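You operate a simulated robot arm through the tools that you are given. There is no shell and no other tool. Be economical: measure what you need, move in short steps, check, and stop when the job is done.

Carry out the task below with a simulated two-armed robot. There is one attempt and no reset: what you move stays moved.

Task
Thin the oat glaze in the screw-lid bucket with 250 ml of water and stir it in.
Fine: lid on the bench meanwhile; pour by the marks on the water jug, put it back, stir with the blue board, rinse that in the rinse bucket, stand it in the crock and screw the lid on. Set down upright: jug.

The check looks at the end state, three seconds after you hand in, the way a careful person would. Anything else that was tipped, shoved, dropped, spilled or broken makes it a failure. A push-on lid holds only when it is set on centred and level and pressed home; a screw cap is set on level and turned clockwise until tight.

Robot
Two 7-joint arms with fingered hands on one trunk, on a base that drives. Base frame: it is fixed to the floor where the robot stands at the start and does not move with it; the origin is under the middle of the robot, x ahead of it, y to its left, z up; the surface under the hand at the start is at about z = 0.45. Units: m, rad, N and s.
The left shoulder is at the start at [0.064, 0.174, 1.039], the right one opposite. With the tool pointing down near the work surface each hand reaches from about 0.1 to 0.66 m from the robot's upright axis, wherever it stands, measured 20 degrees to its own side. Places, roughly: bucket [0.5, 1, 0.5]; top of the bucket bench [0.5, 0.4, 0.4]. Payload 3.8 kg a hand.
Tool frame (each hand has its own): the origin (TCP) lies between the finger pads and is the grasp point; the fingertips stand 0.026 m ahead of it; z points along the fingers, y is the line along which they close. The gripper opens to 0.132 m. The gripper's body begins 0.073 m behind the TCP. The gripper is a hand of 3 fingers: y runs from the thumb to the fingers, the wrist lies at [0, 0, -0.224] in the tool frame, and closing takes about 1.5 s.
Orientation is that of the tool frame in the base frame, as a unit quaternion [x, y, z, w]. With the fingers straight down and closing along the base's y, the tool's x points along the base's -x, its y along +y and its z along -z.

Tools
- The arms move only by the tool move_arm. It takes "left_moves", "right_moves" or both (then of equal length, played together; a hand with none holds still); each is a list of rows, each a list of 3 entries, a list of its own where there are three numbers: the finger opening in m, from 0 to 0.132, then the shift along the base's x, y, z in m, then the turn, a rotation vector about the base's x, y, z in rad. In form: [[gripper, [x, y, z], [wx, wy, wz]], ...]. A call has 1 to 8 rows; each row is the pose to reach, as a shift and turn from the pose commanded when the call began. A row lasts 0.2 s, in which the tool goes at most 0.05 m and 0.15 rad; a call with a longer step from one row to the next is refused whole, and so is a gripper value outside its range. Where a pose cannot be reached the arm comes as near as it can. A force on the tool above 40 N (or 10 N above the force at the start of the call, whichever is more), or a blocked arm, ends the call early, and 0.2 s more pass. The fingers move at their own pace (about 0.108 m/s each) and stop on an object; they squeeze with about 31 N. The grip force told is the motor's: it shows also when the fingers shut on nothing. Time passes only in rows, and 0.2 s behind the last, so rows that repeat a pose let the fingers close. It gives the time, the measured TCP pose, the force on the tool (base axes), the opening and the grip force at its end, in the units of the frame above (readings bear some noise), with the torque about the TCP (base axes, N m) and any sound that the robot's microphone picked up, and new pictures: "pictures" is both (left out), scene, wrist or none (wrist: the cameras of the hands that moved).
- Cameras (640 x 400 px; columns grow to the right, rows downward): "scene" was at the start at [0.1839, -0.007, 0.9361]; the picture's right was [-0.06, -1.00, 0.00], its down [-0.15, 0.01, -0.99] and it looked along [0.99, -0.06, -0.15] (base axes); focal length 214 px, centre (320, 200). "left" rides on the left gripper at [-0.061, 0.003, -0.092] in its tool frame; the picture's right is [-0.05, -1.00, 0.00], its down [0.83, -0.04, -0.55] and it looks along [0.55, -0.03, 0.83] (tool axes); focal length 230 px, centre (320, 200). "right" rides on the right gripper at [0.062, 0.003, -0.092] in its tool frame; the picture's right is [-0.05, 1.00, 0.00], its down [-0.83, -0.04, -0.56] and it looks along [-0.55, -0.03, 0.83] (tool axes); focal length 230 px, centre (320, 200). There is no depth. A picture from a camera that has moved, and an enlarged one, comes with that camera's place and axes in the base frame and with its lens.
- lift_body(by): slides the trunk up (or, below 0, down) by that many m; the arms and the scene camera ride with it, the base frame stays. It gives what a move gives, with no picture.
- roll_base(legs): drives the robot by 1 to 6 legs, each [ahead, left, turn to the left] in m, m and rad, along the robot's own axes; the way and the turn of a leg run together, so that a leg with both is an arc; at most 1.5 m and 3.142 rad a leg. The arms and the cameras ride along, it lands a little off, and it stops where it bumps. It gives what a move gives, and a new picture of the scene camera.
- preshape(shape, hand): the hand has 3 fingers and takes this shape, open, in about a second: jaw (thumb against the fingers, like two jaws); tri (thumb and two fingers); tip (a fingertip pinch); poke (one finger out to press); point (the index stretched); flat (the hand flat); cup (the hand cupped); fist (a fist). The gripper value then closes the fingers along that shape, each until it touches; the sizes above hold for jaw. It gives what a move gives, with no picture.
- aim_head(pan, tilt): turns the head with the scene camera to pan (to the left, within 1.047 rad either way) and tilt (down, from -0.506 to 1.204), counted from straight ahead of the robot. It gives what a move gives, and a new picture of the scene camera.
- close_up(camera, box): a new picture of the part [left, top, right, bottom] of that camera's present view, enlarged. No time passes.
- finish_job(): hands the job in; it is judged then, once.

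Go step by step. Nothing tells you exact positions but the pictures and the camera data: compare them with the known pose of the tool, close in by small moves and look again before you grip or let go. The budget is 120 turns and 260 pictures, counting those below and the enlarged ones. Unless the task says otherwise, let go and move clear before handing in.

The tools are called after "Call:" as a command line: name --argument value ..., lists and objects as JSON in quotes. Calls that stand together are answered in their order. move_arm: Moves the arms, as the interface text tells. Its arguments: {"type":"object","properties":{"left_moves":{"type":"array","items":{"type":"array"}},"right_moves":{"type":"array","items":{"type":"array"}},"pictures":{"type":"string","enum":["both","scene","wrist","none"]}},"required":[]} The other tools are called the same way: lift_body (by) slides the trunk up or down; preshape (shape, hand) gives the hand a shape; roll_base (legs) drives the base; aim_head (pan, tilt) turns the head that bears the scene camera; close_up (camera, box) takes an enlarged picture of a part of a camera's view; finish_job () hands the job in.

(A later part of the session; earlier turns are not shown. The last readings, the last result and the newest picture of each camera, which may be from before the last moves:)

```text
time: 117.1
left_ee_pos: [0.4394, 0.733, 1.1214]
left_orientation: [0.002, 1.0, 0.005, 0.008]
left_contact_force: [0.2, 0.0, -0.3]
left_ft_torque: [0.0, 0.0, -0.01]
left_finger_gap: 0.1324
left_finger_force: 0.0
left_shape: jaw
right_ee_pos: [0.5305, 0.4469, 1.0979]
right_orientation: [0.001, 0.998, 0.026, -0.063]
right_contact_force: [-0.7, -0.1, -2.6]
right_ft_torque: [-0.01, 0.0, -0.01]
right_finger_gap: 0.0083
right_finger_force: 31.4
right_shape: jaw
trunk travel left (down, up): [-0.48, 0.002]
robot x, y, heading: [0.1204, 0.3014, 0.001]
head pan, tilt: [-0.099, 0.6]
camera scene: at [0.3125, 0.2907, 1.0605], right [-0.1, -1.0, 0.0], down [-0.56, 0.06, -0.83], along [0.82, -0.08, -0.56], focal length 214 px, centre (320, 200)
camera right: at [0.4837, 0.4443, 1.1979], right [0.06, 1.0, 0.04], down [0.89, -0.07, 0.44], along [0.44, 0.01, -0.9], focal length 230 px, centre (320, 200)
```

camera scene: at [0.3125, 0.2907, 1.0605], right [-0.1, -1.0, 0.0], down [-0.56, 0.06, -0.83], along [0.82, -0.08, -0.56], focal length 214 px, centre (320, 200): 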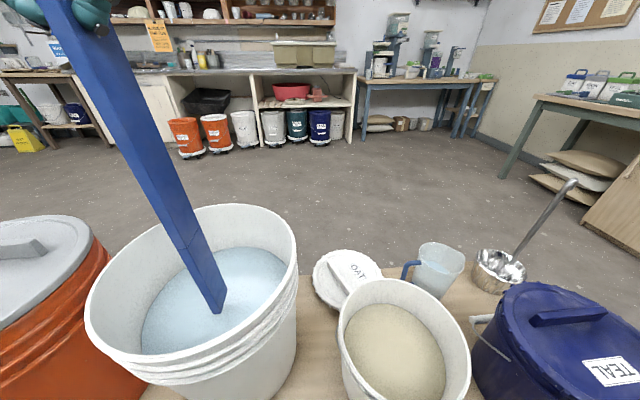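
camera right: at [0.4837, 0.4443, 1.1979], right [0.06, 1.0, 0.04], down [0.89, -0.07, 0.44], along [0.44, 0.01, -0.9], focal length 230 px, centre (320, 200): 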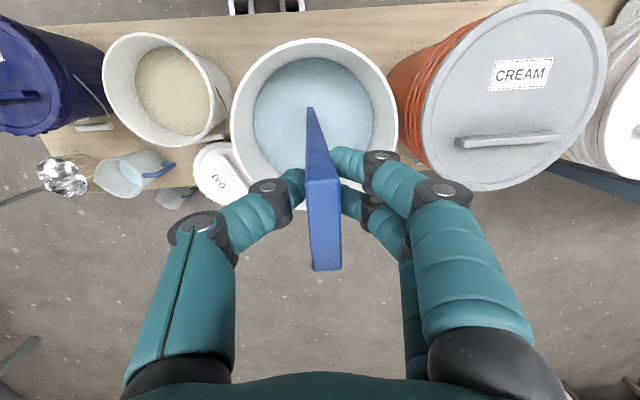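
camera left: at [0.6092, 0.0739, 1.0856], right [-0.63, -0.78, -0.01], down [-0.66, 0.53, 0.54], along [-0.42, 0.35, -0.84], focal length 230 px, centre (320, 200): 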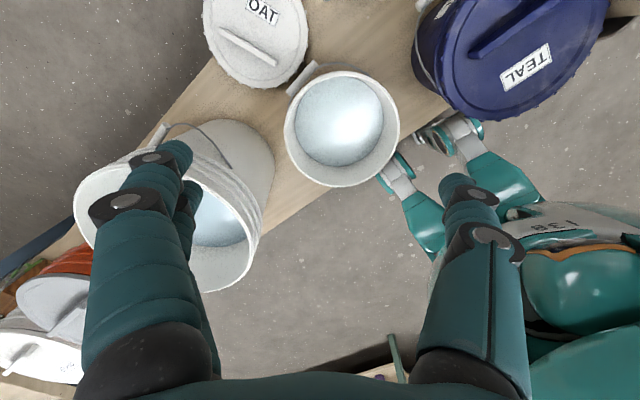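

The board came out clean. I'll let it drip, raise it, and drive back right.

Call:
move_arm --right_moves '[[0.0, [0, 0, 0.0], [0, 0, 0]], [0.0, [0, 0, 0.0], [0, 0, 0]], [0.0, [0, 0, 0.02], [0, 0, 0]], [0.0, [0, 0, 0.02], [0, 0, 0]], [0.0, [-0.01, 0, 0.06], [0, 0, 0]], [0.0, [-0.02, 0, 0.1], [0, 0, 0]], [0.0, [-0.03, 0, 0.14], [0, 0, 0]], [0.0, [-0.04, 0, 0.163], [0, 0, 0]]]' --pictures "none"

Call:
close_up --camera "scene" --box '[40, 80, 340, 300]'

Call:
roll_base --legs '[[0, -0.3, 0]]'

```text
time: 118.9
left_ee_pos: [0.4399, 0.7329, 1.1202]
left_orientation: [0.001, 1.0, 0.005, 0.008]
left_contact_force: [0.7, -0.6, -0.2]
left_ft_torque: [0.02, -0.03, 0.04]
left_finger_gap: 0.1322
left_finger_force: 0.0
left_shape: jaw
right_ee_pos: [0.4909, 0.4453, 1.2623]
right_orientation: [0.001, 0.998, 0.025, -0.064]
right_contact_force: [-0.1, 0.3, -2.2]
right_ft_torque: [0.0, 0.0, 0.02]
right_finger_gap: 0.0081
right_finger_force: 30.8
right_shape: jaw
trunk travel left (down, up): [-0.48, 0.002]
robot x, y, heading: [0.1174, 0.2985, -0.001]
head pan, tilt: [-0.099, 0.6]
```

```text
1.82 times, centred on (190, 190) of scene
camera zoom: at [0.3125, 0.2908, 1.0604], right [-0.1, -1.0, 0.0], down [-0.56, 0.06, -0.83], along [0.82, -0.08, -0.56], focal length 390 px, centre (556, 218)
```

zoom: 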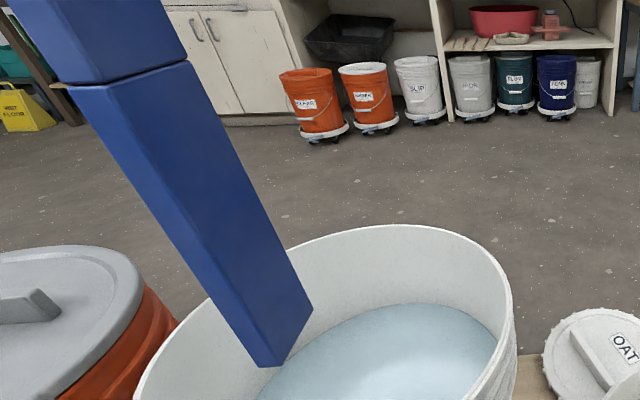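

```text
time: 122.1
left_ee_pos: [0.4427, 0.4314, 1.1208]
left_orientation: [0.004, 1.0, 0.006, 0.006]
left_contact_force: [0.0, 0.3, -0.7]
left_ft_torque: [-0.03, -0.01, 0.02]
left_finger_gap: 0.1318
left_finger_force: 0.2
left_shape: jaw
right_ee_pos: [0.4912, 0.1444, 1.2602]
right_orientation: [0.001, 0.998, 0.025, -0.065]
right_contact_force: [0.3, 0.4, -1.9]
right_ft_torque: [0.01, -0.03, -0.01]
right_finger_gap: 0.0082
right_finger_force: 31.1
right_shape: jaw
trunk travel left (down, up): [-0.48, 0.002]
robot x, y, heading: [0.115, -0.0021, 0.002]
head pan, tilt: [-0.099, 0.6]
camera scene: at [0.3128, -0.0102, 1.0603], right [-0.1, -0.99, 0.0], down [-0.56, 0.06, -0.82], along [0.82, -0.08, -0.57], focal length 214 px, centre (320, 200)
```

scene: 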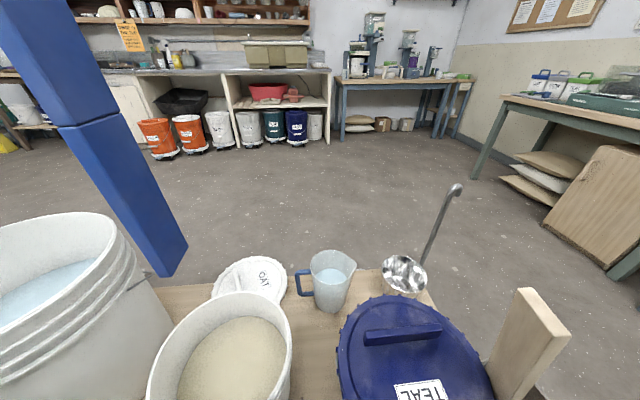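

The board is clean. I'll carry it at height past the teal bucket on the far side of the wooden board, toward the crock, and aim the head there.

Call:
move_arm --right_moves '[[0.0, [0.005, -0.045, 0], [0, 0, 0]], [0.0, [0.01, -0.09, 0], [0, 0, 0]], [0.0, [0.015, -0.135, 0], [0, 0, 0]], [0.0, [0.02, -0.18, 0], [0, 0, 0]], [0.0, [0.02, -0.225, 0], [0, 0, 0]], [0.0, [0.02, -0.27, 0], [0, 0, 0]], [0.0, [0.02, -0.315, 0], [0, 0, 0]], [0.0, [0.02, -0.36, 0], [0, 0, 0]]]' --pictures "none"

Call:
move_arm --right_moves '[[0.0, [-0.01, -0.045, 0], [0, 0, 0]], [0.0, [-0.03, -0.085, 0], [0, 0, 0]], [0.0, [-0.055, -0.117, 0], [0, 0, 0]], [0.0, [-0.09, -0.12, 0], [0, 0, 0]], [0.0, [-0.122, -0.12, 0], [0, 0, 0]], [0.0, [-0.122, -0.12, 0], [0, 0, 0]]]' --pictures "wrist"

Call:
aim_head --pan -0.7 --tilt 0.75

```text
time: 123.9
left_ee_pos: [0.4409, 0.431, 1.1221]
left_orientation: [0.004, 1.0, 0.005, 0.007]
left_contact_force: [0.0, 1.0, -0.1]
left_ft_torque: [0.04, -0.01, 0.0]
left_finger_gap: 0.1319
left_finger_force: 0.0
left_shape: jaw
right_ee_pos: [0.5101, -0.2177, 1.2622]
right_orientation: [0.002, 0.998, 0.026, -0.065]
right_contact_force: [0.1, 0.1, -2.4]
right_ft_torque: [-0.04, -0.01, 0.02]
right_finger_gap: 0.0082
right_finger_force: 30.8
right_shape: jaw
trunk travel left (down, up): [-0.48, 0.002]
robot x, y, heading: [0.1155, 0.0008, -0.001]
head pan, tilt: [-0.099, 0.6]
```

```text
time: 125.3
left_ee_pos: [0.4421, 0.4306, 1.1203]
left_orientation: [0.003, 1.0, 0.006, 0.006]
left_contact_force: [-0.3, -0.1, 0.3]
left_ft_torque: [0.01, 0.02, 0.0]
left_finger_gap: 0.1319
left_finger_force: 0.1
left_shape: jaw
right_ee_pos: [0.3886, -0.335, 1.261]
right_orientation: [0.002, 0.998, 0.026, -0.065]
right_contact_force: [-0.5, 0.3, -1.8]
right_ft_torque: [-0.01, 0.02, 0.01]
right_finger_gap: 0.0081
right_finger_force: 31.0
right_shape: jaw
trunk travel left (down, up): [-0.48, 0.002]
robot x, y, heading: [0.1143, 0.0028, -0.0]
head pan, tilt: [-0.099, 0.6]
camera right: at [0.3424, -0.3378, 1.3611], right [0.06, 1.0, 0.04], down [0.9, -0.07, 0.44], along [0.44, 0.01, -0.9], focal length 230 px, centre (320, 200)
```

right: 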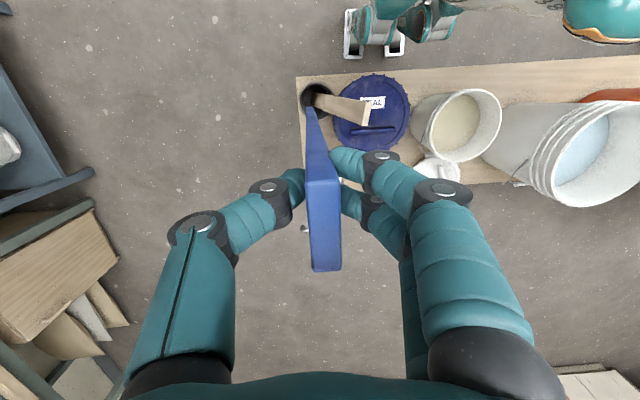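

```text
time: 126.3
left_ee_pos: [0.4415, 0.4308, 1.121]
left_orientation: [0.003, 1.0, 0.005, 0.007]
left_contact_force: [0.2, -0.4, 0.3]
left_ft_torque: [0.02, -0.01, -0.01]
left_finger_gap: 0.1319
left_finger_force: 0.1
left_shape: jaw
right_ee_pos: [0.3893, -0.3352, 1.2603]
right_orientation: [0.002, 0.998, 0.025, -0.064]
right_contact_force: [-0.2, 0.0, -1.7]
right_ft_torque: [0.01, 0.05, 0.0]
right_finger_gap: 0.0081
right_finger_force: 30.8
right_shape: jaw
trunk travel left (down, up): [-0.48, 0.002]
robot x, y, heading: [0.1182, 0.0033, -0.001]
head pan, tilt: [-0.7, 0.75]
camera scene: at [0.2883, -0.0548, 1.0474], right [-0.64, -0.76, 0.0], down [-0.52, 0.44, -0.73], along [0.56, -0.47, -0.68], focal length 214 px, centre (320, 200)
```

scene: 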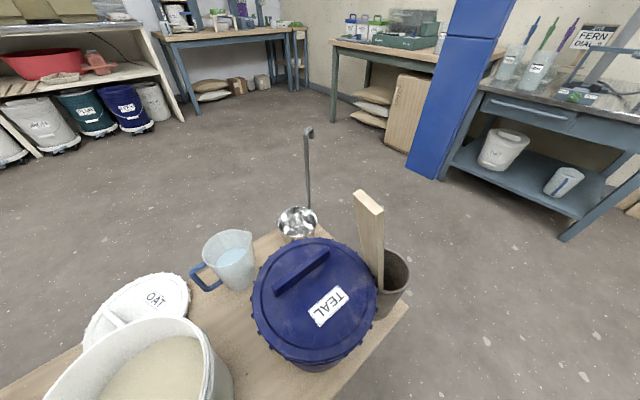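

Call:
close_up --camera "right" --box '[270, 60, 390, 150]'

Call:
close_up --camera "scene" --box '[300, 160, 480, 340]'

```text
4.44 times, centred on (330, 105) of right
camera zoom: at [0.3421, -0.3378, 1.3614], right [0.06, 1.0, 0.04], down [0.89, -0.07, 0.44], along [0.44, 0.01, -0.9], focal length 1022 px, centre (276, 622)
```

zoom: 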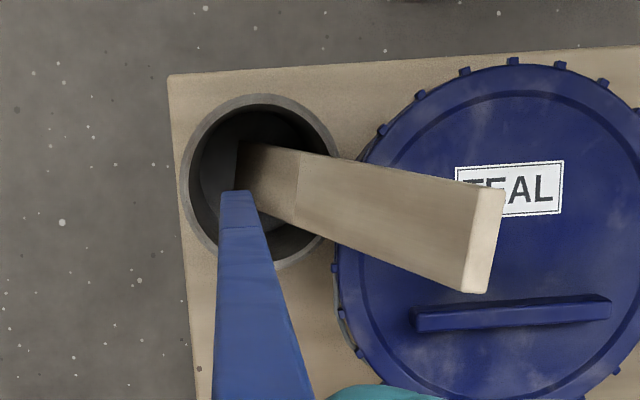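

```text
2.22 times, centred on (390, 250) of scene
camera zoom: at [0.2883, -0.0548, 1.0474], right [-0.64, -0.76, 0.0], down [-0.52, 0.44, -0.73], along [0.56, -0.47, -0.68], focal length 477 px, centre (164, 89)
```

zoom: 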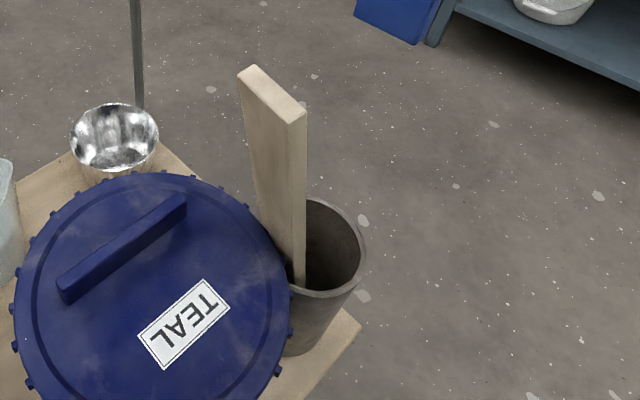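

I see the crock mouth centred at (0.378, -0.321), with the wooden board's foot near the middle and free space on the -y side. I'll shift the blue board to about (0.378, -0.349) and lower it to just above the rim.

Call:
move_arm --right_moves '[[0.0, [-0.013, -0.0115, -0.02], [0, 0, 0]], [0.0, [-0.013, -0.0115, -0.06], [0, 0, 0]], [0.0, [-0.013, -0.0115, -0.1], [0, 0, 0]], [0.0, [-0.013, -0.0115, -0.14], [0, 0, 0]], [0.0, [-0.013, -0.0115, -0.18], [0, 0, 0]], [0.0, [-0.013, -0.0115, -0.21], [0, 0, 0]], [0.0, [-0.013, -0.0115, -0.21], [0, 0, 0]]]' --pictures "none"

Call:
close_up --camera "right" --box '[250, 40, 410, 160]'

Call:
close_up --camera "scene" --box '[300, 140, 480, 320]'

```text
time: 127.9
left_ee_pos: [0.4417, 0.4302, 1.1214]
left_orientation: [0.003, 1.0, 0.005, 0.008]
left_contact_force: [0.5, -0.6, 0.4]
left_ft_torque: [0.03, -0.01, -0.02]
left_finger_gap: 0.132
left_finger_force: 0.1
left_shape: jaw
right_ee_pos: [0.3787, -0.3479, 1.0511]
right_orientation: [0.002, 0.998, 0.025, -0.065]
right_contact_force: [0.4, 0.0, -1.9]
right_ft_torque: [0.01, 0.0, 0.01]
right_finger_gap: 0.0081
right_finger_force: 30.5
right_shape: jaw
trunk travel left (down, up): [-0.48, 0.002]
robot x, y, heading: [0.1115, -0.0003, -0.002]
head pan, tilt: [-0.7, 0.75]
```

```text
3.33 times, centred on (330, 100) of right
camera zoom: at [0.3313, -0.351, 1.1511], right [0.06, 1.0, 0.04], down [0.89, -0.07, 0.44], along [0.44, 0.01, -0.9], focal length 767 px, centre (287, 533)
```

zoom: 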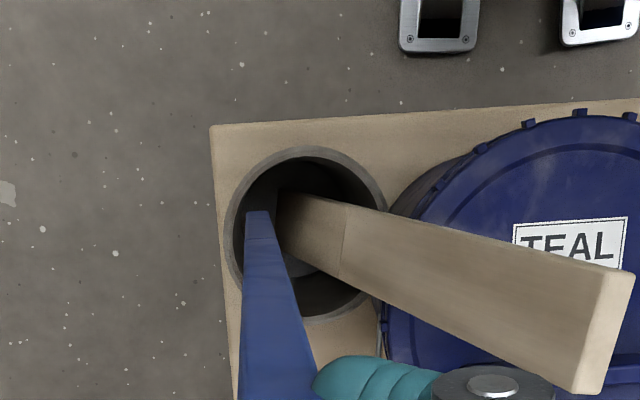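

```text
2.22 times, centred on (390, 230) of scene
camera zoom: at [0.2881, -0.0548, 1.0475], right [-0.65, -0.76, 0.0], down [-0.52, 0.44, -0.73], along [0.56, -0.47, -0.68], focal length 477 px, centre (164, 133)
```

zoom: 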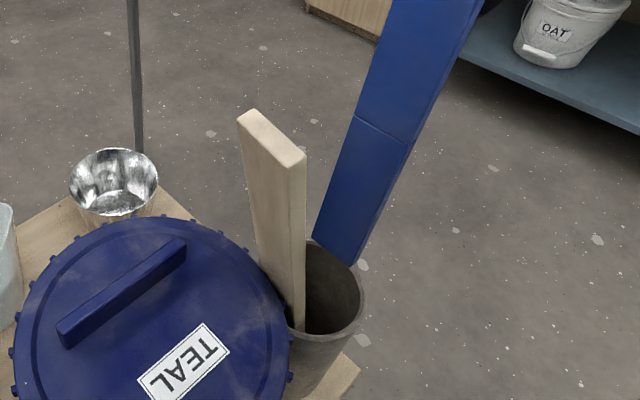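

The tip is inside the mouth outline with a few mm of margin; nudging slightly inward and lowering gently.

Call:
move_arm --right_moves '[[0.0, [-0.003, 0.004, -0.02], [0, 0, 0]], [0.0, [-0.003, 0.004, -0.045], [0, 0, 0]], [0.0, [-0.003, 0.004, -0.08], [0, 0, 0]], [0.0, [-0.003, 0.004, -0.11], [0, 0, 0]], [0.0, [-0.003, 0.004, -0.14], [0, 0, 0]], [0.0, [-0.003, 0.004, -0.165], [0, 0, 0]]]'

Call:
close_up --camera "scene" --box '[300, 140, 480, 320]'

```text
time: 129.3
left_ee_pos: [0.4413, 0.4312, 1.1211]
left_orientation: [0.003, 1.0, 0.005, 0.006]
left_contact_force: [0.8, -1.2, 0.4]
left_ft_torque: [-0.02, 0.0, 0.0]
left_finger_gap: 0.1319
left_finger_force: 0.0
left_shape: jaw
right_ee_pos: [0.3754, -0.3432, 0.8839]
right_orientation: [0.002, 0.998, 0.025, -0.063]
right_contact_force: [0.1, -0.1, -3.0]
right_ft_torque: [0.01, 0.01, 0.02]
right_finger_gap: 0.0081
right_finger_force: 30.5
right_shape: jaw
trunk travel left (down, up): [-0.48, 0.002]
robot x, y, heading: [0.1148, 0.0036, -0.004]
head pan, tilt: [-0.7, 0.75]
camera scene: at [0.2883, -0.0551, 1.0474], right [-0.65, -0.76, 0.0], down [-0.52, 0.44, -0.73], along [0.56, -0.47, -0.68], focal length 214 px, centre (320, 200)
camera right: at [0.327, -0.3447, 0.9833], right [0.06, 1.0, 0.04], down [0.89, -0.07, 0.44], along [0.44, 0.01, -0.9], focal length 230 px, centre (320, 200)
```

scene: 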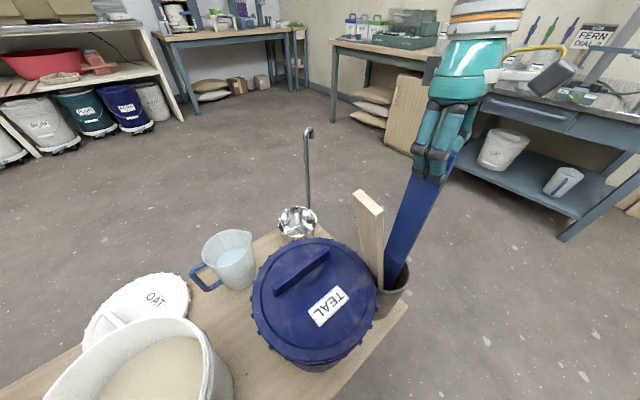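
right: 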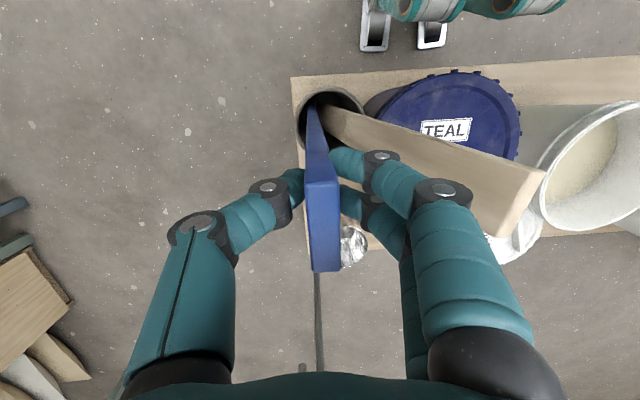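

```text
2.22 times, centred on (390, 230) of scene
camera zoom: at [0.2883, -0.0551, 1.0474], right [-0.65, -0.76, 0.0], down [-0.52, 0.44, -0.73], along [0.56, -0.47, -0.68], focal length 477 px, centre (164, 133)
```

zoom: 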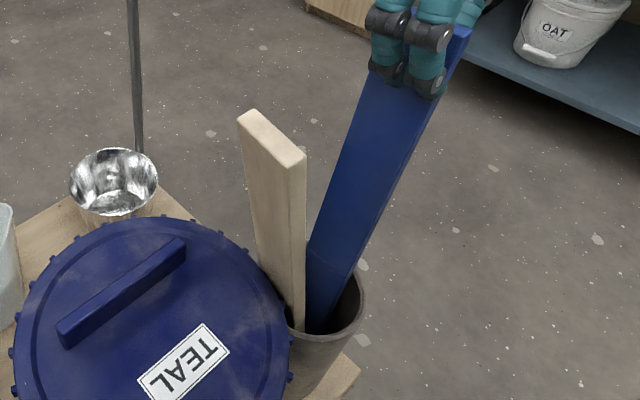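

The board is inside the crock. Lowering the last 2 cm until it stands, then releasing.

Call:
move_arm --right_moves '[[0.0, [0, 0, -0.01], [0, 0, 0]], [0.0, [0, 0, -0.018], [0, 0, 0]], [0.0, [0, 0, -0.024], [0, 0, 0]], [0.0, [0, 0, -0.029], [0, 0, 0]]]' --pictures "none"

```text
time: 130.3
left_ee_pos: [0.4404, 0.4325, 1.1227]
left_orientation: [0.003, 1.0, 0.004, 0.008]
left_contact_force: [-0.5, 0.2, -0.2]
left_ft_torque: [0.01, -0.01, 0.0]
left_finger_gap: 0.1322
left_finger_force: 0.0
left_shape: jaw
right_ee_pos: [0.3728, -0.3432, 0.8582]
right_orientation: [0.003, 0.998, 0.025, -0.062]
right_contact_force: [-1.3, -0.4, 16.1]
right_ft_torque: [-0.02, 0.05, 0.01]
right_finger_gap: 0.0085
right_finger_force: 31.2
right_shape: jaw
trunk travel left (down, up): [-0.48, 0.002]
robot x, y, heading: [0.1168, 0.0012, -0.007]
head pan, tilt: [-0.7, 0.75]
```

It stands on the crock floor (16 N up). Easing off, opening, and withdrawing straight up.

Call:
move_arm --right_moves '[[0.0, [0, 0, 0.003], [0, 0, 0]], [0.02, [0, 0, 0.003], [0, 0, 0]], [0.045, [0, 0, 0.003], [0, 0, 0]], [0.05, [0, 0, 0.003], [0, 0, 0]], [0.05, [0, 0, 0.003], [0, 0, 0]]]'

```text
time: 131.5
left_ee_pos: [0.4417, 0.4314, 1.1203]
left_orientation: [0.003, 1.0, 0.005, 0.007]
left_contact_force: [0.3, 0.2, -0.1]
left_ft_torque: [0.02, 0.01, -0.01]
left_finger_gap: 0.1321
left_finger_force: 0.0
left_shape: jaw
right_ee_pos: [0.3723, -0.3431, 0.859]
right_orientation: [0.001, 0.998, 0.025, -0.065]
right_contact_force: [0.3, -0.6, -0.2]
right_ft_torque: [0.0, -0.01, -0.02]
right_finger_gap: 0.0498
right_finger_force: 0.1
right_shape: jaw
trunk travel left (down, up): [-0.48, 0.002]
robot x, y, heading: [0.1146, -0.0002, -0.001]
head pan, tilt: [-0.7, 0.75]
camera scene: at [0.2881, -0.0548, 1.0474], right [-0.65, -0.76, 0.0], down [-0.52, 0.44, -0.73], along [0.56, -0.47, -0.68], focal length 214 px, centre (320, 200)
camera right: at [0.3259, -0.3453, 0.959], right [0.06, 1.0, 0.04], down [0.89, -0.07, 0.44], along [0.44, 0.01, -0.9], focal length 230 px, centre (320, 200)
```

scene: 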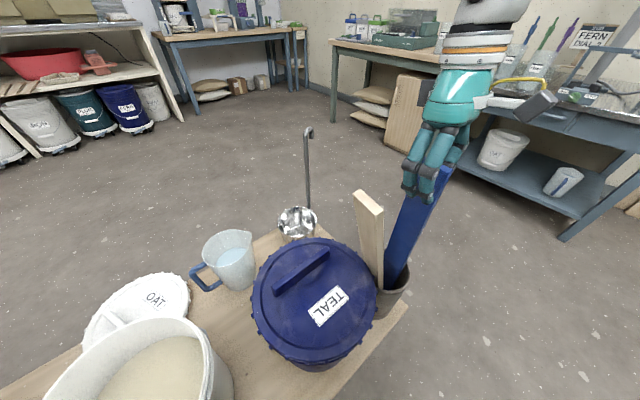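
right: 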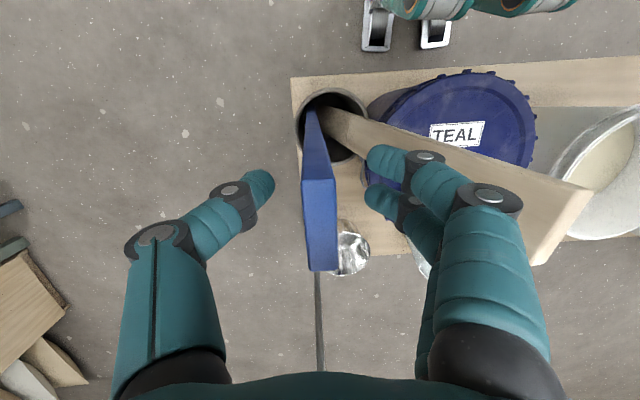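

Released; the blue board stays in the crock. Withdrawing upward.

Call:
move_arm --right_moves '[[0.05, [0, 0, 0.02], [0, 0, 0]], [0.05, [0.003, -0.001, 0.05], [0, 0, 0]], [0.05, [0.008, -0.001, 0.09], [0, 0, 0]], [0.05, [0.015, -0.001, 0.13], [0, 0, 0]], [0.05, [0.02, 0, 0.17], [0, 0, 0]], [0.05, [0.02, 0, 0.2], [0, 0, 0]]]'

```text
time: 132.9
left_ee_pos: [0.4415, 0.4327, 1.1213]
left_orientation: [0.004, 1.0, 0.006, 0.008]
left_contact_force: [-0.2, -0.1, 0.8]
left_ft_torque: [0.0, -0.01, 0.02]
left_finger_gap: 0.132
left_finger_force: 0.0
left_shape: jaw
right_ee_pos: [0.3938, -0.3433, 1.0622]
right_orientation: [0.002, 0.998, 0.025, -0.065]
right_contact_force: [0.2, 0.3, 0.1]
right_ft_torque: [0.0, 0.02, 0.03]
right_finger_gap: 0.0494
right_finger_force: 0.1
right_shape: jaw
trunk travel left (down, up): [-0.48, 0.002]
robot x, y, heading: [0.1179, -0.0005, -0.003]
head pan, tilt: [-0.7, 0.75]
camera scene: at [0.288, -0.0547, 1.0475], right [-0.65, -0.76, 0.0], down [-0.52, 0.44, -0.73], along [0.56, -0.47, -0.68], focal length 214 px, centre (320, 200)
camera right: at [0.3459, -0.3454, 1.1613], right [0.06, 1.0, 0.04], down [0.89, -0.07, 0.44], along [0.44, 0.01, -0.9], focal length 230 px, centre (320, 200)
```

scene: 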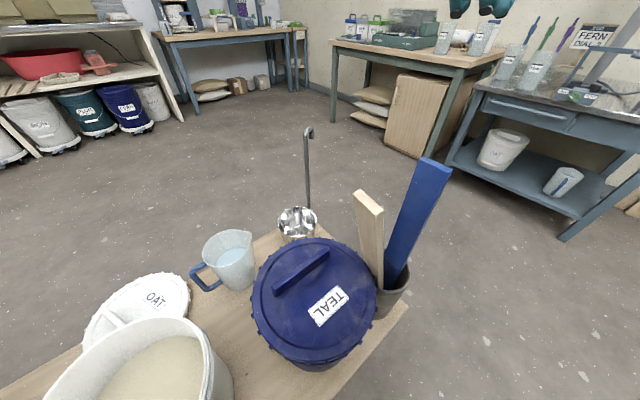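
right: 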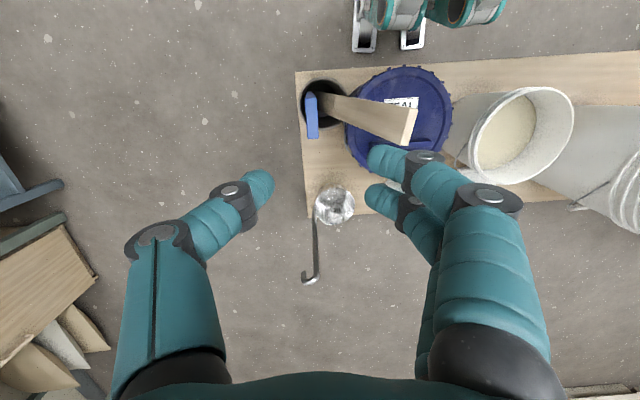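

Both boards stand in the crock. Now the lid: park the right hand, lower the trunk back to its working height, and look at the lid.

Call:
move_arm --left_moves '[[0.06, [0.02, -0.02, 0], [0, 0, 0.1]], [0.06, [0.05, -0.045, 0], [0, 0, 0.2]], [0.06, [0.08, -0.07, 0], [0, 0, 0.3]], [0.06, [0.11, -0.095, 0], [0, 0, 0.39]], [0.06, [0.14, -0.12, 0], [0, 0, 0.39]], [0.06, [0.17, -0.145, 0], [0, 0, 0.39]]]' --right_moves '[[0.05, [0, 0, 0.04], [0, 0, 0]], [0.05, [0, 0.0, 0.08], [0, 0, 0]], [0.05, [-0.01, 0.03, 0.11], [-0.02, -0.05, 0]], [0.05, [-0.02, 0.06, 0.13], [-0.03, -0.1, 0]], [0.05, [-0.04, 0.1, 0.13], [-0.05, -0.13, 0]], [0.05, [-0.06, 0.14, 0.13], [-0.05, -0.13, 0]]]' --pictures "none"

Call:
lift_body --by -0.13

Call:
aim_head --pan 0.3 --tilt 0.7

Call:
close_up --camera "left" --box '[0, 0, 640, 400]'

```text
time: 134.3
left_ee_pos: [0.6113, 0.2849, 1.12]
left_orientation: [-0.19, 0.982, 0.006, 0.006]
left_contact_force: [-0.9, 0.0, -0.6]
left_ft_torque: [0.03, 0.01, 0.02]
left_finger_gap: 0.0606
left_finger_force: 0.2
left_shape: jaw
right_ee_pos: [0.3341, -0.2031, 1.1894]
right_orientation: [0.002, 1.0, 0.0, 0.0]
right_contact_force: [0.1, -0.3, 0.2]
right_ft_torque: [-0.01, 0.04, -0.03]
right_finger_gap: 0.0496
right_finger_force: 0.1
right_shape: jaw
trunk travel left (down, up): [-0.48, 0.002]
robot x, y, heading: [0.115, 0.0032, -0.001]
head pan, tilt: [-0.7, 0.75]
```

```text
time: 135.9
left_ee_pos: [0.6121, 0.2863, 0.9907]
left_orientation: [-0.191, 0.982, 0.006, 0.007]
left_contact_force: [-0.4, 0.8, -0.5]
left_ft_torque: [0.02, -0.02, 0.0]
left_finger_gap: 0.0607
left_finger_force: 0.1
left_shape: jaw
right_ee_pos: [0.3328, -0.203, 1.0595]
right_orientation: [0.002, 1.0, 0.001, 0.001]
right_contact_force: [0.1, -0.7, -0.5]
right_ft_torque: [0.03, -0.01, -0.04]
right_finger_gap: 0.0498
right_finger_force: 0.1
right_shape: jaw
trunk travel left (down, up): [-0.35, 0.132]
robot x, y, heading: [0.1155, 0.0009, -0.005]
head pan, tilt: [-0.7, 0.75]
```

```text
time: 137.2
left_ee_pos: [0.6108, 0.2855, 0.9905]
left_orientation: [-0.19, 0.982, 0.006, 0.006]
left_contact_force: [0.9, 0.5, -0.6]
left_ft_torque: [0.01, -0.03, 0.03]
left_finger_gap: 0.0606
left_finger_force: 0.1
left_shape: jaw
right_ee_pos: [0.3333, -0.2034, 1.0582]
right_orientation: [0.002, 1.0, 0.001, 0.0]
right_contact_force: [0.4, 0.0, 1.0]
right_ft_torque: [-0.02, -0.01, -0.01]
right_finger_gap: 0.0496
right_finger_force: 0.0
right_shape: jaw
trunk travel left (down, up): [-0.35, 0.132]
robot x, y, heading: [0.1132, -0.0001, -0.004]
head pan, tilt: [0.3, 0.7]
camera scene: at [0.2892, 0.0236, 0.886], right [0.29, -0.96, 0.0], down [-0.62, -0.19, -0.76], along [0.73, 0.22, -0.64], focal length 214 px, centre (320, 200)
```

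scene: 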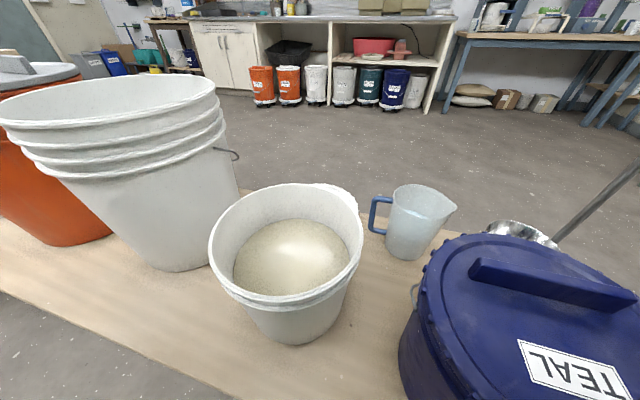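

```text
1.00 times, centred on (320, 200) of left (not enlarged: the box is as wide or as high as the picture)
camera zoom: at [0.6658, 0.3104, 1.085], right [0.42, -0.91, -0.01], down [-0.76, -0.36, 0.54], along [-0.5, -0.22, -0.84], focal length 230 px, centre (320, 200)
```

zoom: 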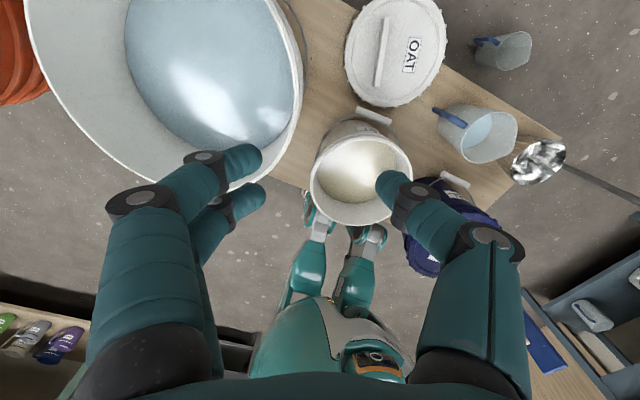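

The lid is where I left it. Moving the left hand above its bar, then down.

Call:
move_arm --left_moves '[[0.06, [0.028, -0.022, -0.03], [0, 0, 0]], [0.06, [0.056, -0.044, -0.06], [0, 0, 0]], [0.06, [0.084, -0.066, -0.09], [0, 0, 0]], [0.06, [0.112, -0.089, -0.12], [0, 0, 0.01]], [0.06, [0.112, -0.089, -0.165], [0, 0, 0.015]], [0.06, [0.112, -0.089, -0.21], [0, 0, 0.015]], [0.06, [0.112, -0.089, -0.255], [0, 0, 0.015]], [0.06, [0.112, -0.089, -0.3], [0, 0, 0.015]]]' --pictures "none"

Call:
move_arm --left_moves '[[0.06, [0, 0, -0.04], [0, 0, 0]], [0.06, [0, 0, -0.075], [0, 0, 0]]]' --pictures "wrist"

```text
time: 138.9
left_ee_pos: [0.723, 0.1974, 0.6903]
left_orientation: [-0.197, 0.98, 0.006, 0.005]
left_contact_force: [1.1, -0.3, -0.7]
left_ft_torque: [-0.01, 0.02, -0.01]
left_finger_gap: 0.0607
left_finger_force: 0.0
left_shape: jaw
right_ee_pos: [0.3337, -0.2038, 1.0596]
right_orientation: [0.002, 1.0, 0.001, 0.0]
right_contact_force: [-1.0, 0.3, 1.0]
right_ft_torque: [0.0, 0.0, 0.01]
right_finger_gap: 0.0497
right_finger_force: 0.0
right_shape: jaw
trunk travel left (down, up): [-0.35, 0.132]
robot x, y, heading: [0.1167, -0.0001, -0.0]
head pan, tilt: [0.3, 0.7]
```

```text
time: 139.6
left_ee_pos: [0.7224, 0.1983, 0.6181]
left_orientation: [-0.198, 0.98, 0.007, 0.007]
left_contact_force: [0.8, -0.2, -0.5]
left_ft_torque: [-0.02, 0.0, 0.05]
left_finger_gap: 0.0603
left_finger_force: 0.1
left_shape: jaw
right_ee_pos: [0.3325, -0.203, 1.0583]
right_orientation: [0.002, 1.0, 0.001, 0.0]
right_contact_force: [-1.1, 0.0, -0.3]
right_ft_torque: [-0.01, 0.03, 0.03]
right_finger_gap: 0.0496
right_finger_force: 0.1
right_shape: jaw
trunk travel left (down, up): [-0.35, 0.132]
robot x, y, heading: [0.1151, -0.0009, 0.001]
head pan, tilt: [0.3, 0.7]
camera left: at [0.7765, 0.2231, 0.7111], right [0.43, -0.9, -0.01], down [-0.75, -0.37, 0.54], along [-0.49, -0.23, -0.84], focal length 230 px, centre (320, 200)
```

left: 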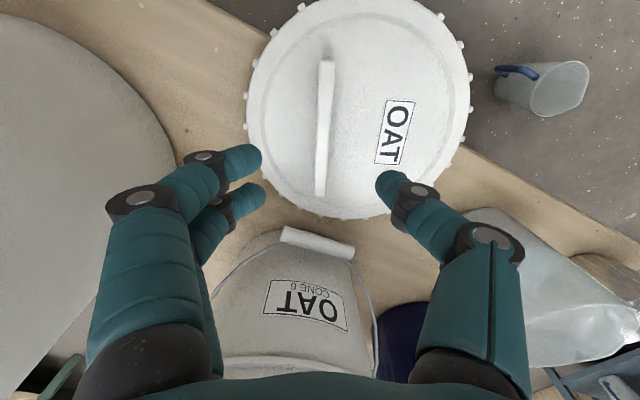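

Aligned over the bar. Removing a slight hand tilt, descending to grip height and closing.

Call:
move_arm --left_moves '[[0.06, [0, 0, -0.04], [-0.0166, 0.011, 0]], [0.06, [0, 0, -0.08], [-0.0166, 0.011, 0]], [0.06, [0, 0, -0.1], [-0.0166, 0.011, 0]], [0.06, [0, 0, -0.114], [-0.0166, 0.011, 0]], [0.0, [0, 0, -0.114], [-0.0166, 0.011, 0]], [0.0, [0, 0, -0.114], [-0.0166, 0.011, 0]], [0.0, [0, 0, -0.114], [-0.0166, 0.011, 0]], [0.0, [0, 0, -0.114], [-0.0166, 0.011, 0]]]' --pictures "wrist"

```text
time: 141.3
left_ee_pos: [0.7229, 0.1971, 0.5026]
left_orientation: [-0.198, 0.98, -0.001, 0.0]
left_contact_force: [0.5, -0.9, 0.5]
left_ft_torque: [0.07, 0.0, 0.0]
left_finger_gap: 0.0139
left_finger_force: 31.0
left_shape: jaw
right_ee_pos: [0.3325, -0.2023, 1.0586]
right_orientation: [0.002, 1.0, 0.001, 0.0]
right_contact_force: [-1.0, 0.4, 0.4]
right_ft_torque: [-0.03, 0.01, 0.0]
right_finger_gap: 0.0495
right_finger_force: 0.0
right_shape: jaw
trunk travel left (down, up): [-0.35, 0.132]
robot x, y, heading: [0.1145, 0.0002, 0.001]
head pan, tilt: [0.3, 0.7]
camera left: at [0.7777, 0.224, 0.5956], right [0.43, -0.9, 0.0], down [-0.75, -0.36, 0.56], along [-0.5, -0.24, -0.83], focal length 230 px, centre (320, 200)
```

left: 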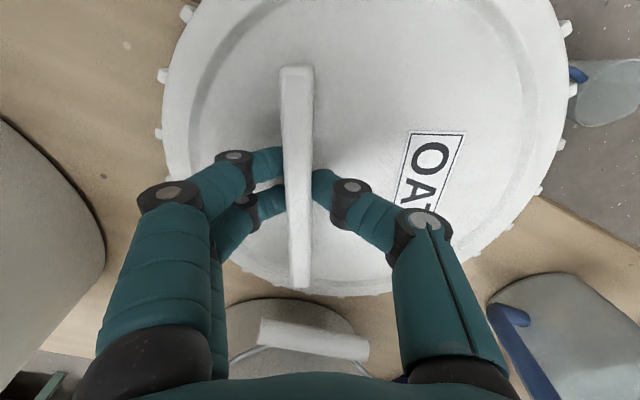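

Gripped (the lid shifted about 8 mm in closing; noted). Lifting it straight up, then carrying it over the bucket while turning to the thread-start yaw.

Call:
move_arm --left_moves '[[0.0, [0, 0, 0.015], [0, 0, 0]], [0.0, [0, 0, 0.055], [0, 0, 0]], [0.0, [0, 0, 0.1], [0, 0, 0]], [0.0, [0, 0, 0.145], [0, 0, 0]], [0.0, [0, 0, 0.19], [0, 0, 0]], [0.0, [0, 0, 0.235], [0, 0, 0]], [0.0, [0, 0, 0.28], [0, 0, 0]], [0.0, [0, 0, 0.3], [0, 0, 0]]]' --pictures "none"

Call:
move_arm --left_moves '[[0.0, [-0.02, -0.005, 0], [0, 0, 0.14]], [0.0, [-0.05, -0.015, 0], [0, 0, 0.28]], [0.0, [-0.08, -0.025, 0], [0, 0, 0.42]], [0.0, [-0.11, -0.035, 0], [0, 0, 0.56]], [0.0, [-0.14, -0.045, 0], [0, 0, 0.7]], [0.0, [-0.17, -0.055, 0], [0, 0, 0.84]], [0.0, [-0.2, -0.063, 0], [0, 0, 0.98]], [0.0, [-0.23, -0.07, 0], [0, 0, 1.12]]]' --pictures "none"

Call:
move_arm --left_moves '[[0.0, [-0.015, -0.005, 0], [0, 0, 0.14]], [0.0, [-0.03, -0.01, 0], [0, 0, 0.28]], [0.0, [-0.039, -0.0137, 0], [0, 0, 0.42]], [0.0, [-0.039, -0.0137, 0], [0, 0, 0.56]], [0.0, [-0.039, -0.0137, 0], [0, 0, 0.68]], [0.0, [-0.039, -0.0137, 0], [0, 0, 0.68]]]'

```text
time: 143.2
left_ee_pos: [0.7235, 0.1987, 0.8036]
left_orientation: [-0.198, 0.98, 0.001, 0.0]
left_contact_force: [-0.3, 0.2, -0.1]
left_ft_torque: [0.06, -0.01, 0.02]
left_finger_gap: 0.0139
left_finger_force: 31.6
left_shape: jaw
right_ee_pos: [0.3331, -0.2013, 1.0587]
right_orientation: [0.002, 1.0, 0.001, 0.0]
right_contact_force: [0.9, -0.4, -0.5]
right_ft_torque: [0.01, -0.01, 0.05]
right_finger_gap: 0.0496
right_finger_force: 0.1
right_shape: jaw
trunk travel left (down, up): [-0.35, 0.132]
robot x, y, heading: [0.115, -0.0039, -0.0]
head pan, tilt: [0.3, 0.7]
```

```text
time: 144.9
left_ee_pos: [0.4944, 0.1284, 0.8028]
left_orientation: [-0.689, 0.725, -0.001, 0.0]
left_contact_force: [-0.1, -0.1, -0.8]
left_ft_torque: [-0.02, 0.01, -0.05]
left_finger_gap: 0.0133
left_finger_force: 31.0
left_shape: jaw
right_ee_pos: [0.3333, -0.2032, 1.0591]
right_orientation: [0.002, 1.0, 0.001, 0.001]
right_contact_force: [0.2, -0.1, -0.8]
right_ft_torque: [-0.01, -0.01, 0.0]
right_finger_gap: 0.0496
right_finger_force: 0.1
right_shape: jaw
trunk travel left (down, up): [-0.35, 0.132]
robot x, y, heading: [0.1143, 0.0014, -0.0]
head pan, tilt: [0.3, 0.7]
```

```text
time: 146.3
left_ee_pos: [0.4545, 0.1137, 0.8035]
left_orientation: [0.891, -0.454, 0.002, 0.0]
left_contact_force: [0.3, -0.6, -0.8]
left_ft_torque: [0.02, 0.04, 0.0]
left_finger_gap: 0.0135
left_finger_force: 30.8
left_shape: jaw
right_ee_pos: [0.3334, -0.2026, 1.059]
right_orientation: [0.002, 1.0, 0.002, 0.0]
right_contact_force: [-0.1, -0.1, -0.3]
right_ft_torque: [-0.01, -0.01, -0.02]
right_finger_gap: 0.0497
right_finger_force: 0.0
right_shape: jaw
trunk travel left (down, up): [-0.35, 0.132]
robot x, y, heading: [0.1184, 0.0008, -0.001]
head pan, tilt: [0.3, 0.7]
camera scene: at [0.2892, 0.0237, 0.886], right [0.29, -0.96, 0.0], down [-0.62, -0.19, -0.76], along [0.73, 0.22, -0.64], focal length 214 px, centre (320, 200)
camera left: at [0.4146, 0.1612, 0.8953], right [0.78, 0.63, 0.0], down [0.52, -0.65, 0.56], along [0.35, -0.43, -0.83], focal length 230 px, centre (320, 200)
```

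scene: 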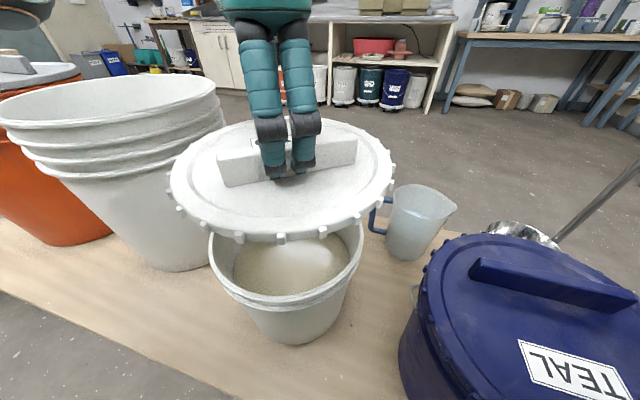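
left: 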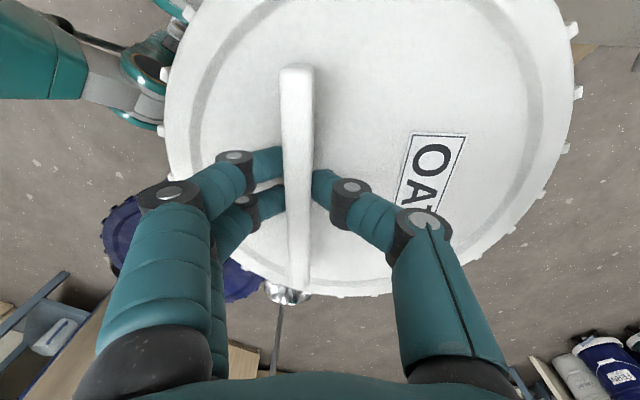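

Over the bucket; my estimate shows it within about 5 mm of centre. Lowering closer to the rim to check the alignment.

Call:
move_arm --left_moves '[[0.0, [0, 0.002, -0.035], [0, 0, 0]], [0.0, [0, 0.004, -0.07], [0, 0, 0]], [0.0, [0, 0.004, -0.082], [0, 0, 0]]]' --pictures "none"

Call:
close_up --camera "scene" --box '[160, 100, 420, 350]'

Call:
close_up --camera "right" --box '[400, 0, 640, 150]'

```text
time: 147.2
left_ee_pos: [0.453, 0.1176, 0.718]
left_orientation: [0.891, -0.454, 0.002, 0.0]
left_contact_force: [-0.1, 0.2, -1.4]
left_ft_torque: [0.0, 0.0, 0.02]
left_finger_gap: 0.0137
left_finger_force: 31.1
left_shape: jaw
right_ee_pos: [0.333, -0.2037, 1.0608]
right_orientation: [0.002, 1.0, 0.001, -0.001]
right_contact_force: [0.1, -0.1, -0.1]
right_ft_torque: [0.01, 0.02, -0.02]
right_finger_gap: 0.0498
right_finger_force: 0.0
right_shape: jaw
trunk travel left (down, up): [-0.35, 0.132]
robot x, y, heading: [0.1172, -0.0032, -0.001]
head pan, tilt: [0.3, 0.7]
```

```text
1.60 times, centred on (290, 225) of scene
camera zoom: at [0.2892, 0.0237, 0.8861], right [0.29, -0.96, 0.0], down [-0.62, -0.19, -0.76], along [0.73, 0.22, -0.64], focal length 343 px, centre (368, 160)
```

zoom: 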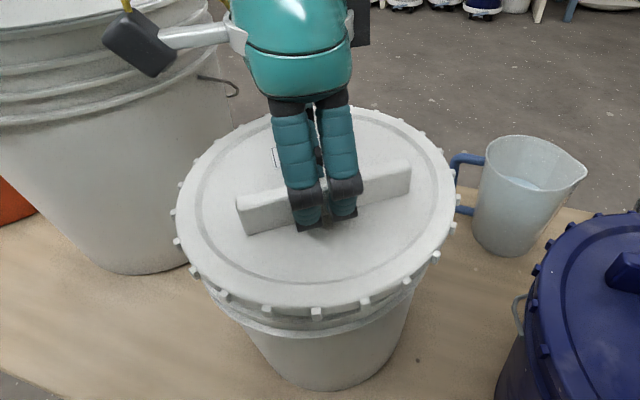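

```text
2.67 times, centred on (520, 75) of right
camera zoom: at [0.2736, -0.2011, 1.1521], right [0.06, 1.0, 0.0], down [0.83, -0.05, 0.56], along [0.55, -0.03, -0.83], focal length 614 px, centre (-213, 533)
```

zoom: 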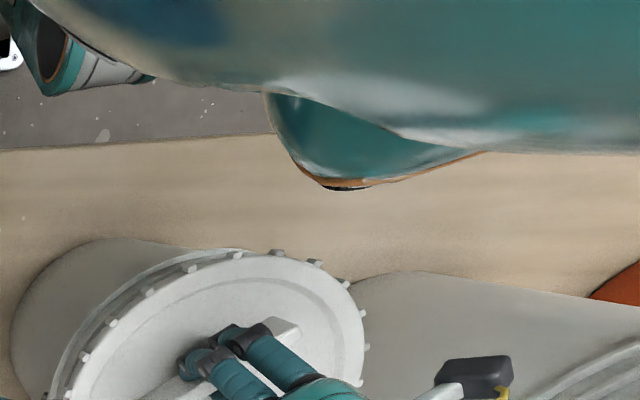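

The lid looks centred on the rim. Lowering gently until it touches.

Call:
move_arm --left_moves '[[0.0, [0, 0, -0.006], [0, 0, 0]], [0.0, [0, 0, -0.011], [0, 0, 0]], [0.0, [0, 0, -0.015], [0, 0, 0]], [0.0, [0, 0, -0.018], [0, 0, 0]]]' --pictures "scene"

Call:
close_up --camera "scene" --box '[160, 100, 420, 350]'

```text
time: 148.2
left_ee_pos: [0.453, 0.1182, 0.7018]
left_orientation: [0.891, -0.454, 0.0, 0.0]
left_contact_force: [-0.3, 1.2, 0.6]
left_ft_torque: [-0.02, 0.02, -0.02]
left_finger_gap: 0.0138
left_finger_force: 31.0
left_shape: jaw
right_ee_pos: [0.3327, -0.2021, 1.0602]
right_orientation: [0.002, 1.0, 0.001, 0.0]
right_contact_force: [0.8, -0.3, 0.7]
right_ft_torque: [-0.02, -0.03, 0.0]
right_finger_gap: 0.0494
right_finger_force: 0.0
right_shape: jaw
trunk travel left (down, up): [-0.35, 0.132]
robot x, y, heading: [0.1177, 0.0023, -0.001]
head pan, tilt: [0.3, 0.7]
camera scene: at [0.2891, 0.0239, 0.8861], right [0.29, -0.96, 0.0], down [-0.62, -0.19, -0.76], along [0.73, 0.22, -0.64], focal length 214 px, centre (320, 200)
```

scene: 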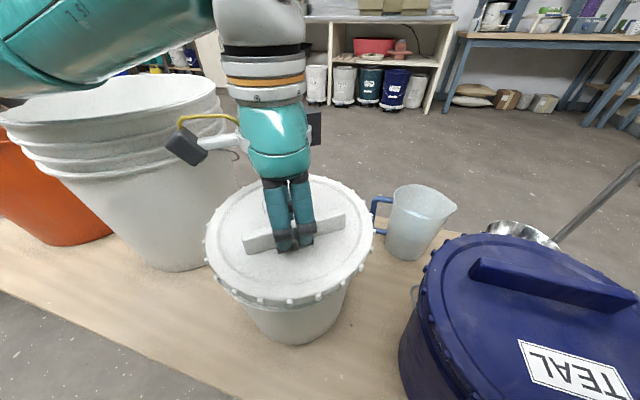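

```text
1.60 times, centred on (290, 225) of scene
camera zoom: at [0.2891, 0.0239, 0.8861], right [0.29, -0.96, 0.0], down [-0.62, -0.19, -0.76], along [0.73, 0.22, -0.64], focal length 343 px, centre (368, 160)
```

zoom: 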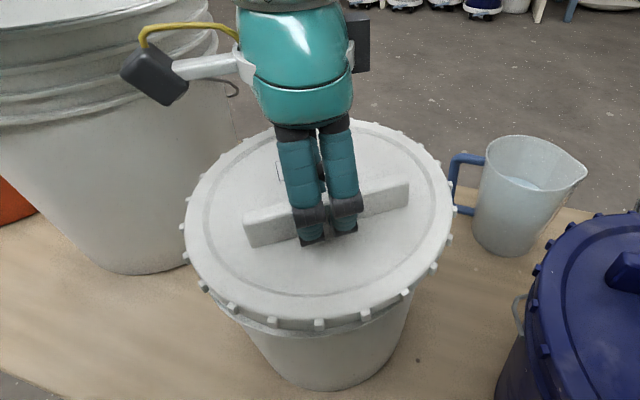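

Contact is just beginning. A few mm more for light pressure.

Call:
move_arm --left_moves '[[0.0, [0, 0, -0.002], [0, 0, 0]], [0.0, [0, 0, -0.004], [0, 0, 0]], [0.0, [0, 0, -0.006], [0, 0, 0]]]' --pictures "none"

```text
time: 148.9
left_ee_pos: [0.4541, 0.1182, 0.6978]
left_orientation: [0.891, -0.454, 0.002, -0.002]
left_contact_force: [-1.8, 11.5, 21.8]
left_ft_torque: [-0.1, 0.23, -0.17]
left_finger_gap: 0.0137
left_finger_force: 30.7
left_shape: jaw
right_ee_pos: [0.3323, -0.2015, 1.0597]
right_orientation: [0.002, 1.0, 0.0, 0.002]
right_contact_force: [0.6, -0.9, 0.0]
right_ft_torque: [0.03, 0.0, -0.01]
right_finger_gap: 0.0497
right_finger_force: 0.0
right_shape: jaw
trunk travel left (down, up): [-0.35, 0.132]
robot x, y, heading: [0.1164, -0.0004, 0.002]
head pan, tilt: [0.3, 0.7]
```

Seated with light pressure, slightly pushed toward +y, so I'll allow for that. Now turning clockwise about the lid centre.

Call:
move_arm --left_moves '[[0.0, [-0.0021, 0.0055, 0], [0, 0, -0.15]], [0.0, [-0.0036, 0.0096, 0], [0, 0, -0.3]], [0.0, [-0.0045, 0.0138, 0], [0, 0, -0.45]], [0.0, [-0.0047, 0.018, 0], [0, 0, -0.6]], [0.0, [-0.0043, 0.0222, -0.0005], [0, 0, -0.75]], [0.0, [-0.0033, 0.0263, -0.001], [0, 0, -0.9]], [0.0, [-0.0017, 0.0302, -0.001], [0, 0, -1.05]]]' --pictures "scene"

```text
time: 150.6
left_ee_pos: [0.4531, 0.1464, 0.6962]
left_orientation: [-0.541, 0.841, -0.003, -0.001]
left_contact_force: [8.6, -11.5, 10.0]
left_ft_torque: [-0.13, -0.03, 0.42]
left_finger_gap: 0.0124
left_finger_force: 30.6
left_shape: jaw
right_ee_pos: [0.3332, -0.2033, 1.0596]
right_orientation: [0.002, 1.0, 0.001, 0.0]
right_contact_force: [-0.6, -0.9, 0.1]
right_ft_torque: [-0.03, -0.03, -0.01]
right_finger_gap: 0.0496
right_finger_force: 0.0
right_shape: jaw
trunk travel left (down, up): [-0.35, 0.132]
robot x, y, heading: [0.1173, 0.0005, -0.002]
head pan, tilt: [0.3, 0.7]
camera scene: at [0.2894, 0.0228, 0.8861], right [0.29, -0.96, 0.0], down [-0.62, -0.19, -0.77], along [0.73, 0.23, -0.64], focal length 214 px, centre (320, 200)
```

scene: 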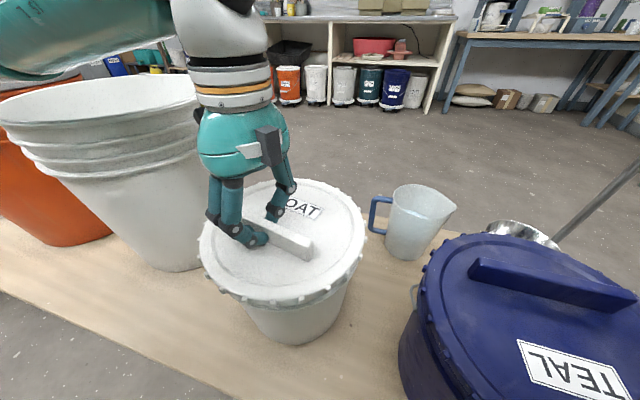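

The thread is engaging (turning resistance is building). Continuing clockwise with a small side-force correction.

Call:
move_arm --left_moves '[[0.0, [0.003, 0.0016, 0], [0, 0, -0.15]], [0.0, [0.0059, 0.0039, -0.0003], [0, 0, -0.3]], [0.0, [0.009, 0.0067, -0.0006], [0, 0, -0.45]], [0.0, [0.0125, 0.009, -0.0009], [0, 0, -0.6]], [0.0, [0.0164, 0.0108, -0.0012], [0, 0, -0.75]], [0.0, [0.0204, 0.012, -0.0015], [0, 0, -0.9]], [0.0, [0.0246, 0.0125, -0.0018], [0, 0, -1.05]], [0.0, [0.0288, 0.0125, -0.002], [0, 0, -1.2]]]' --pictures "scene"

```text
time: 152.3
left_ee_pos: [0.4806, 0.159, 0.6945]
left_orientation: [0.027, 1.0, -0.003, 0.001]
left_contact_force: [5.8, -12.9, 29.4]
left_ft_torque: [0.06, -0.12, 0.39]
left_finger_gap: 0.0136
left_finger_force: 30.9
left_shape: jaw
right_ee_pos: [0.3307, -0.2053, 1.0591]
right_orientation: [0.001, 1.0, 0.002, 0.001]
right_contact_force: [-0.4, 0.7, -1.1]
right_ft_torque: [-0.01, 0.03, 0.03]
right_finger_gap: 0.0496
right_finger_force: 0.0
right_shape: jaw
trunk travel left (down, up): [-0.35, 0.132]
robot x, y, heading: [0.1147, -0.0007, 0.002]
head pan, tilt: [0.3, 0.7]
camera scene: at [0.2884, 0.0223, 0.8863], right [0.29, -0.96, 0.0], down [-0.61, -0.19, -0.77], along [0.73, 0.23, -0.64], focal length 214 px, centre (320, 200)
```

scene: 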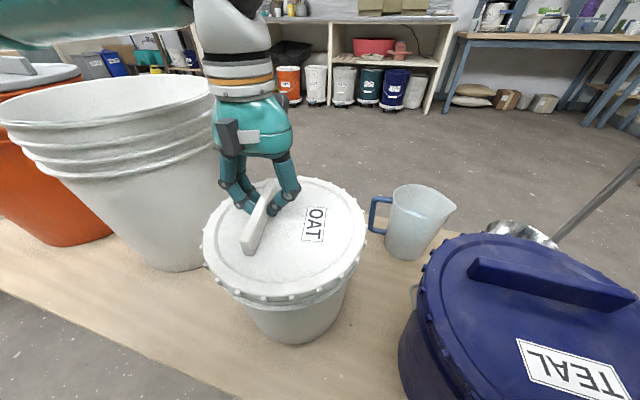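

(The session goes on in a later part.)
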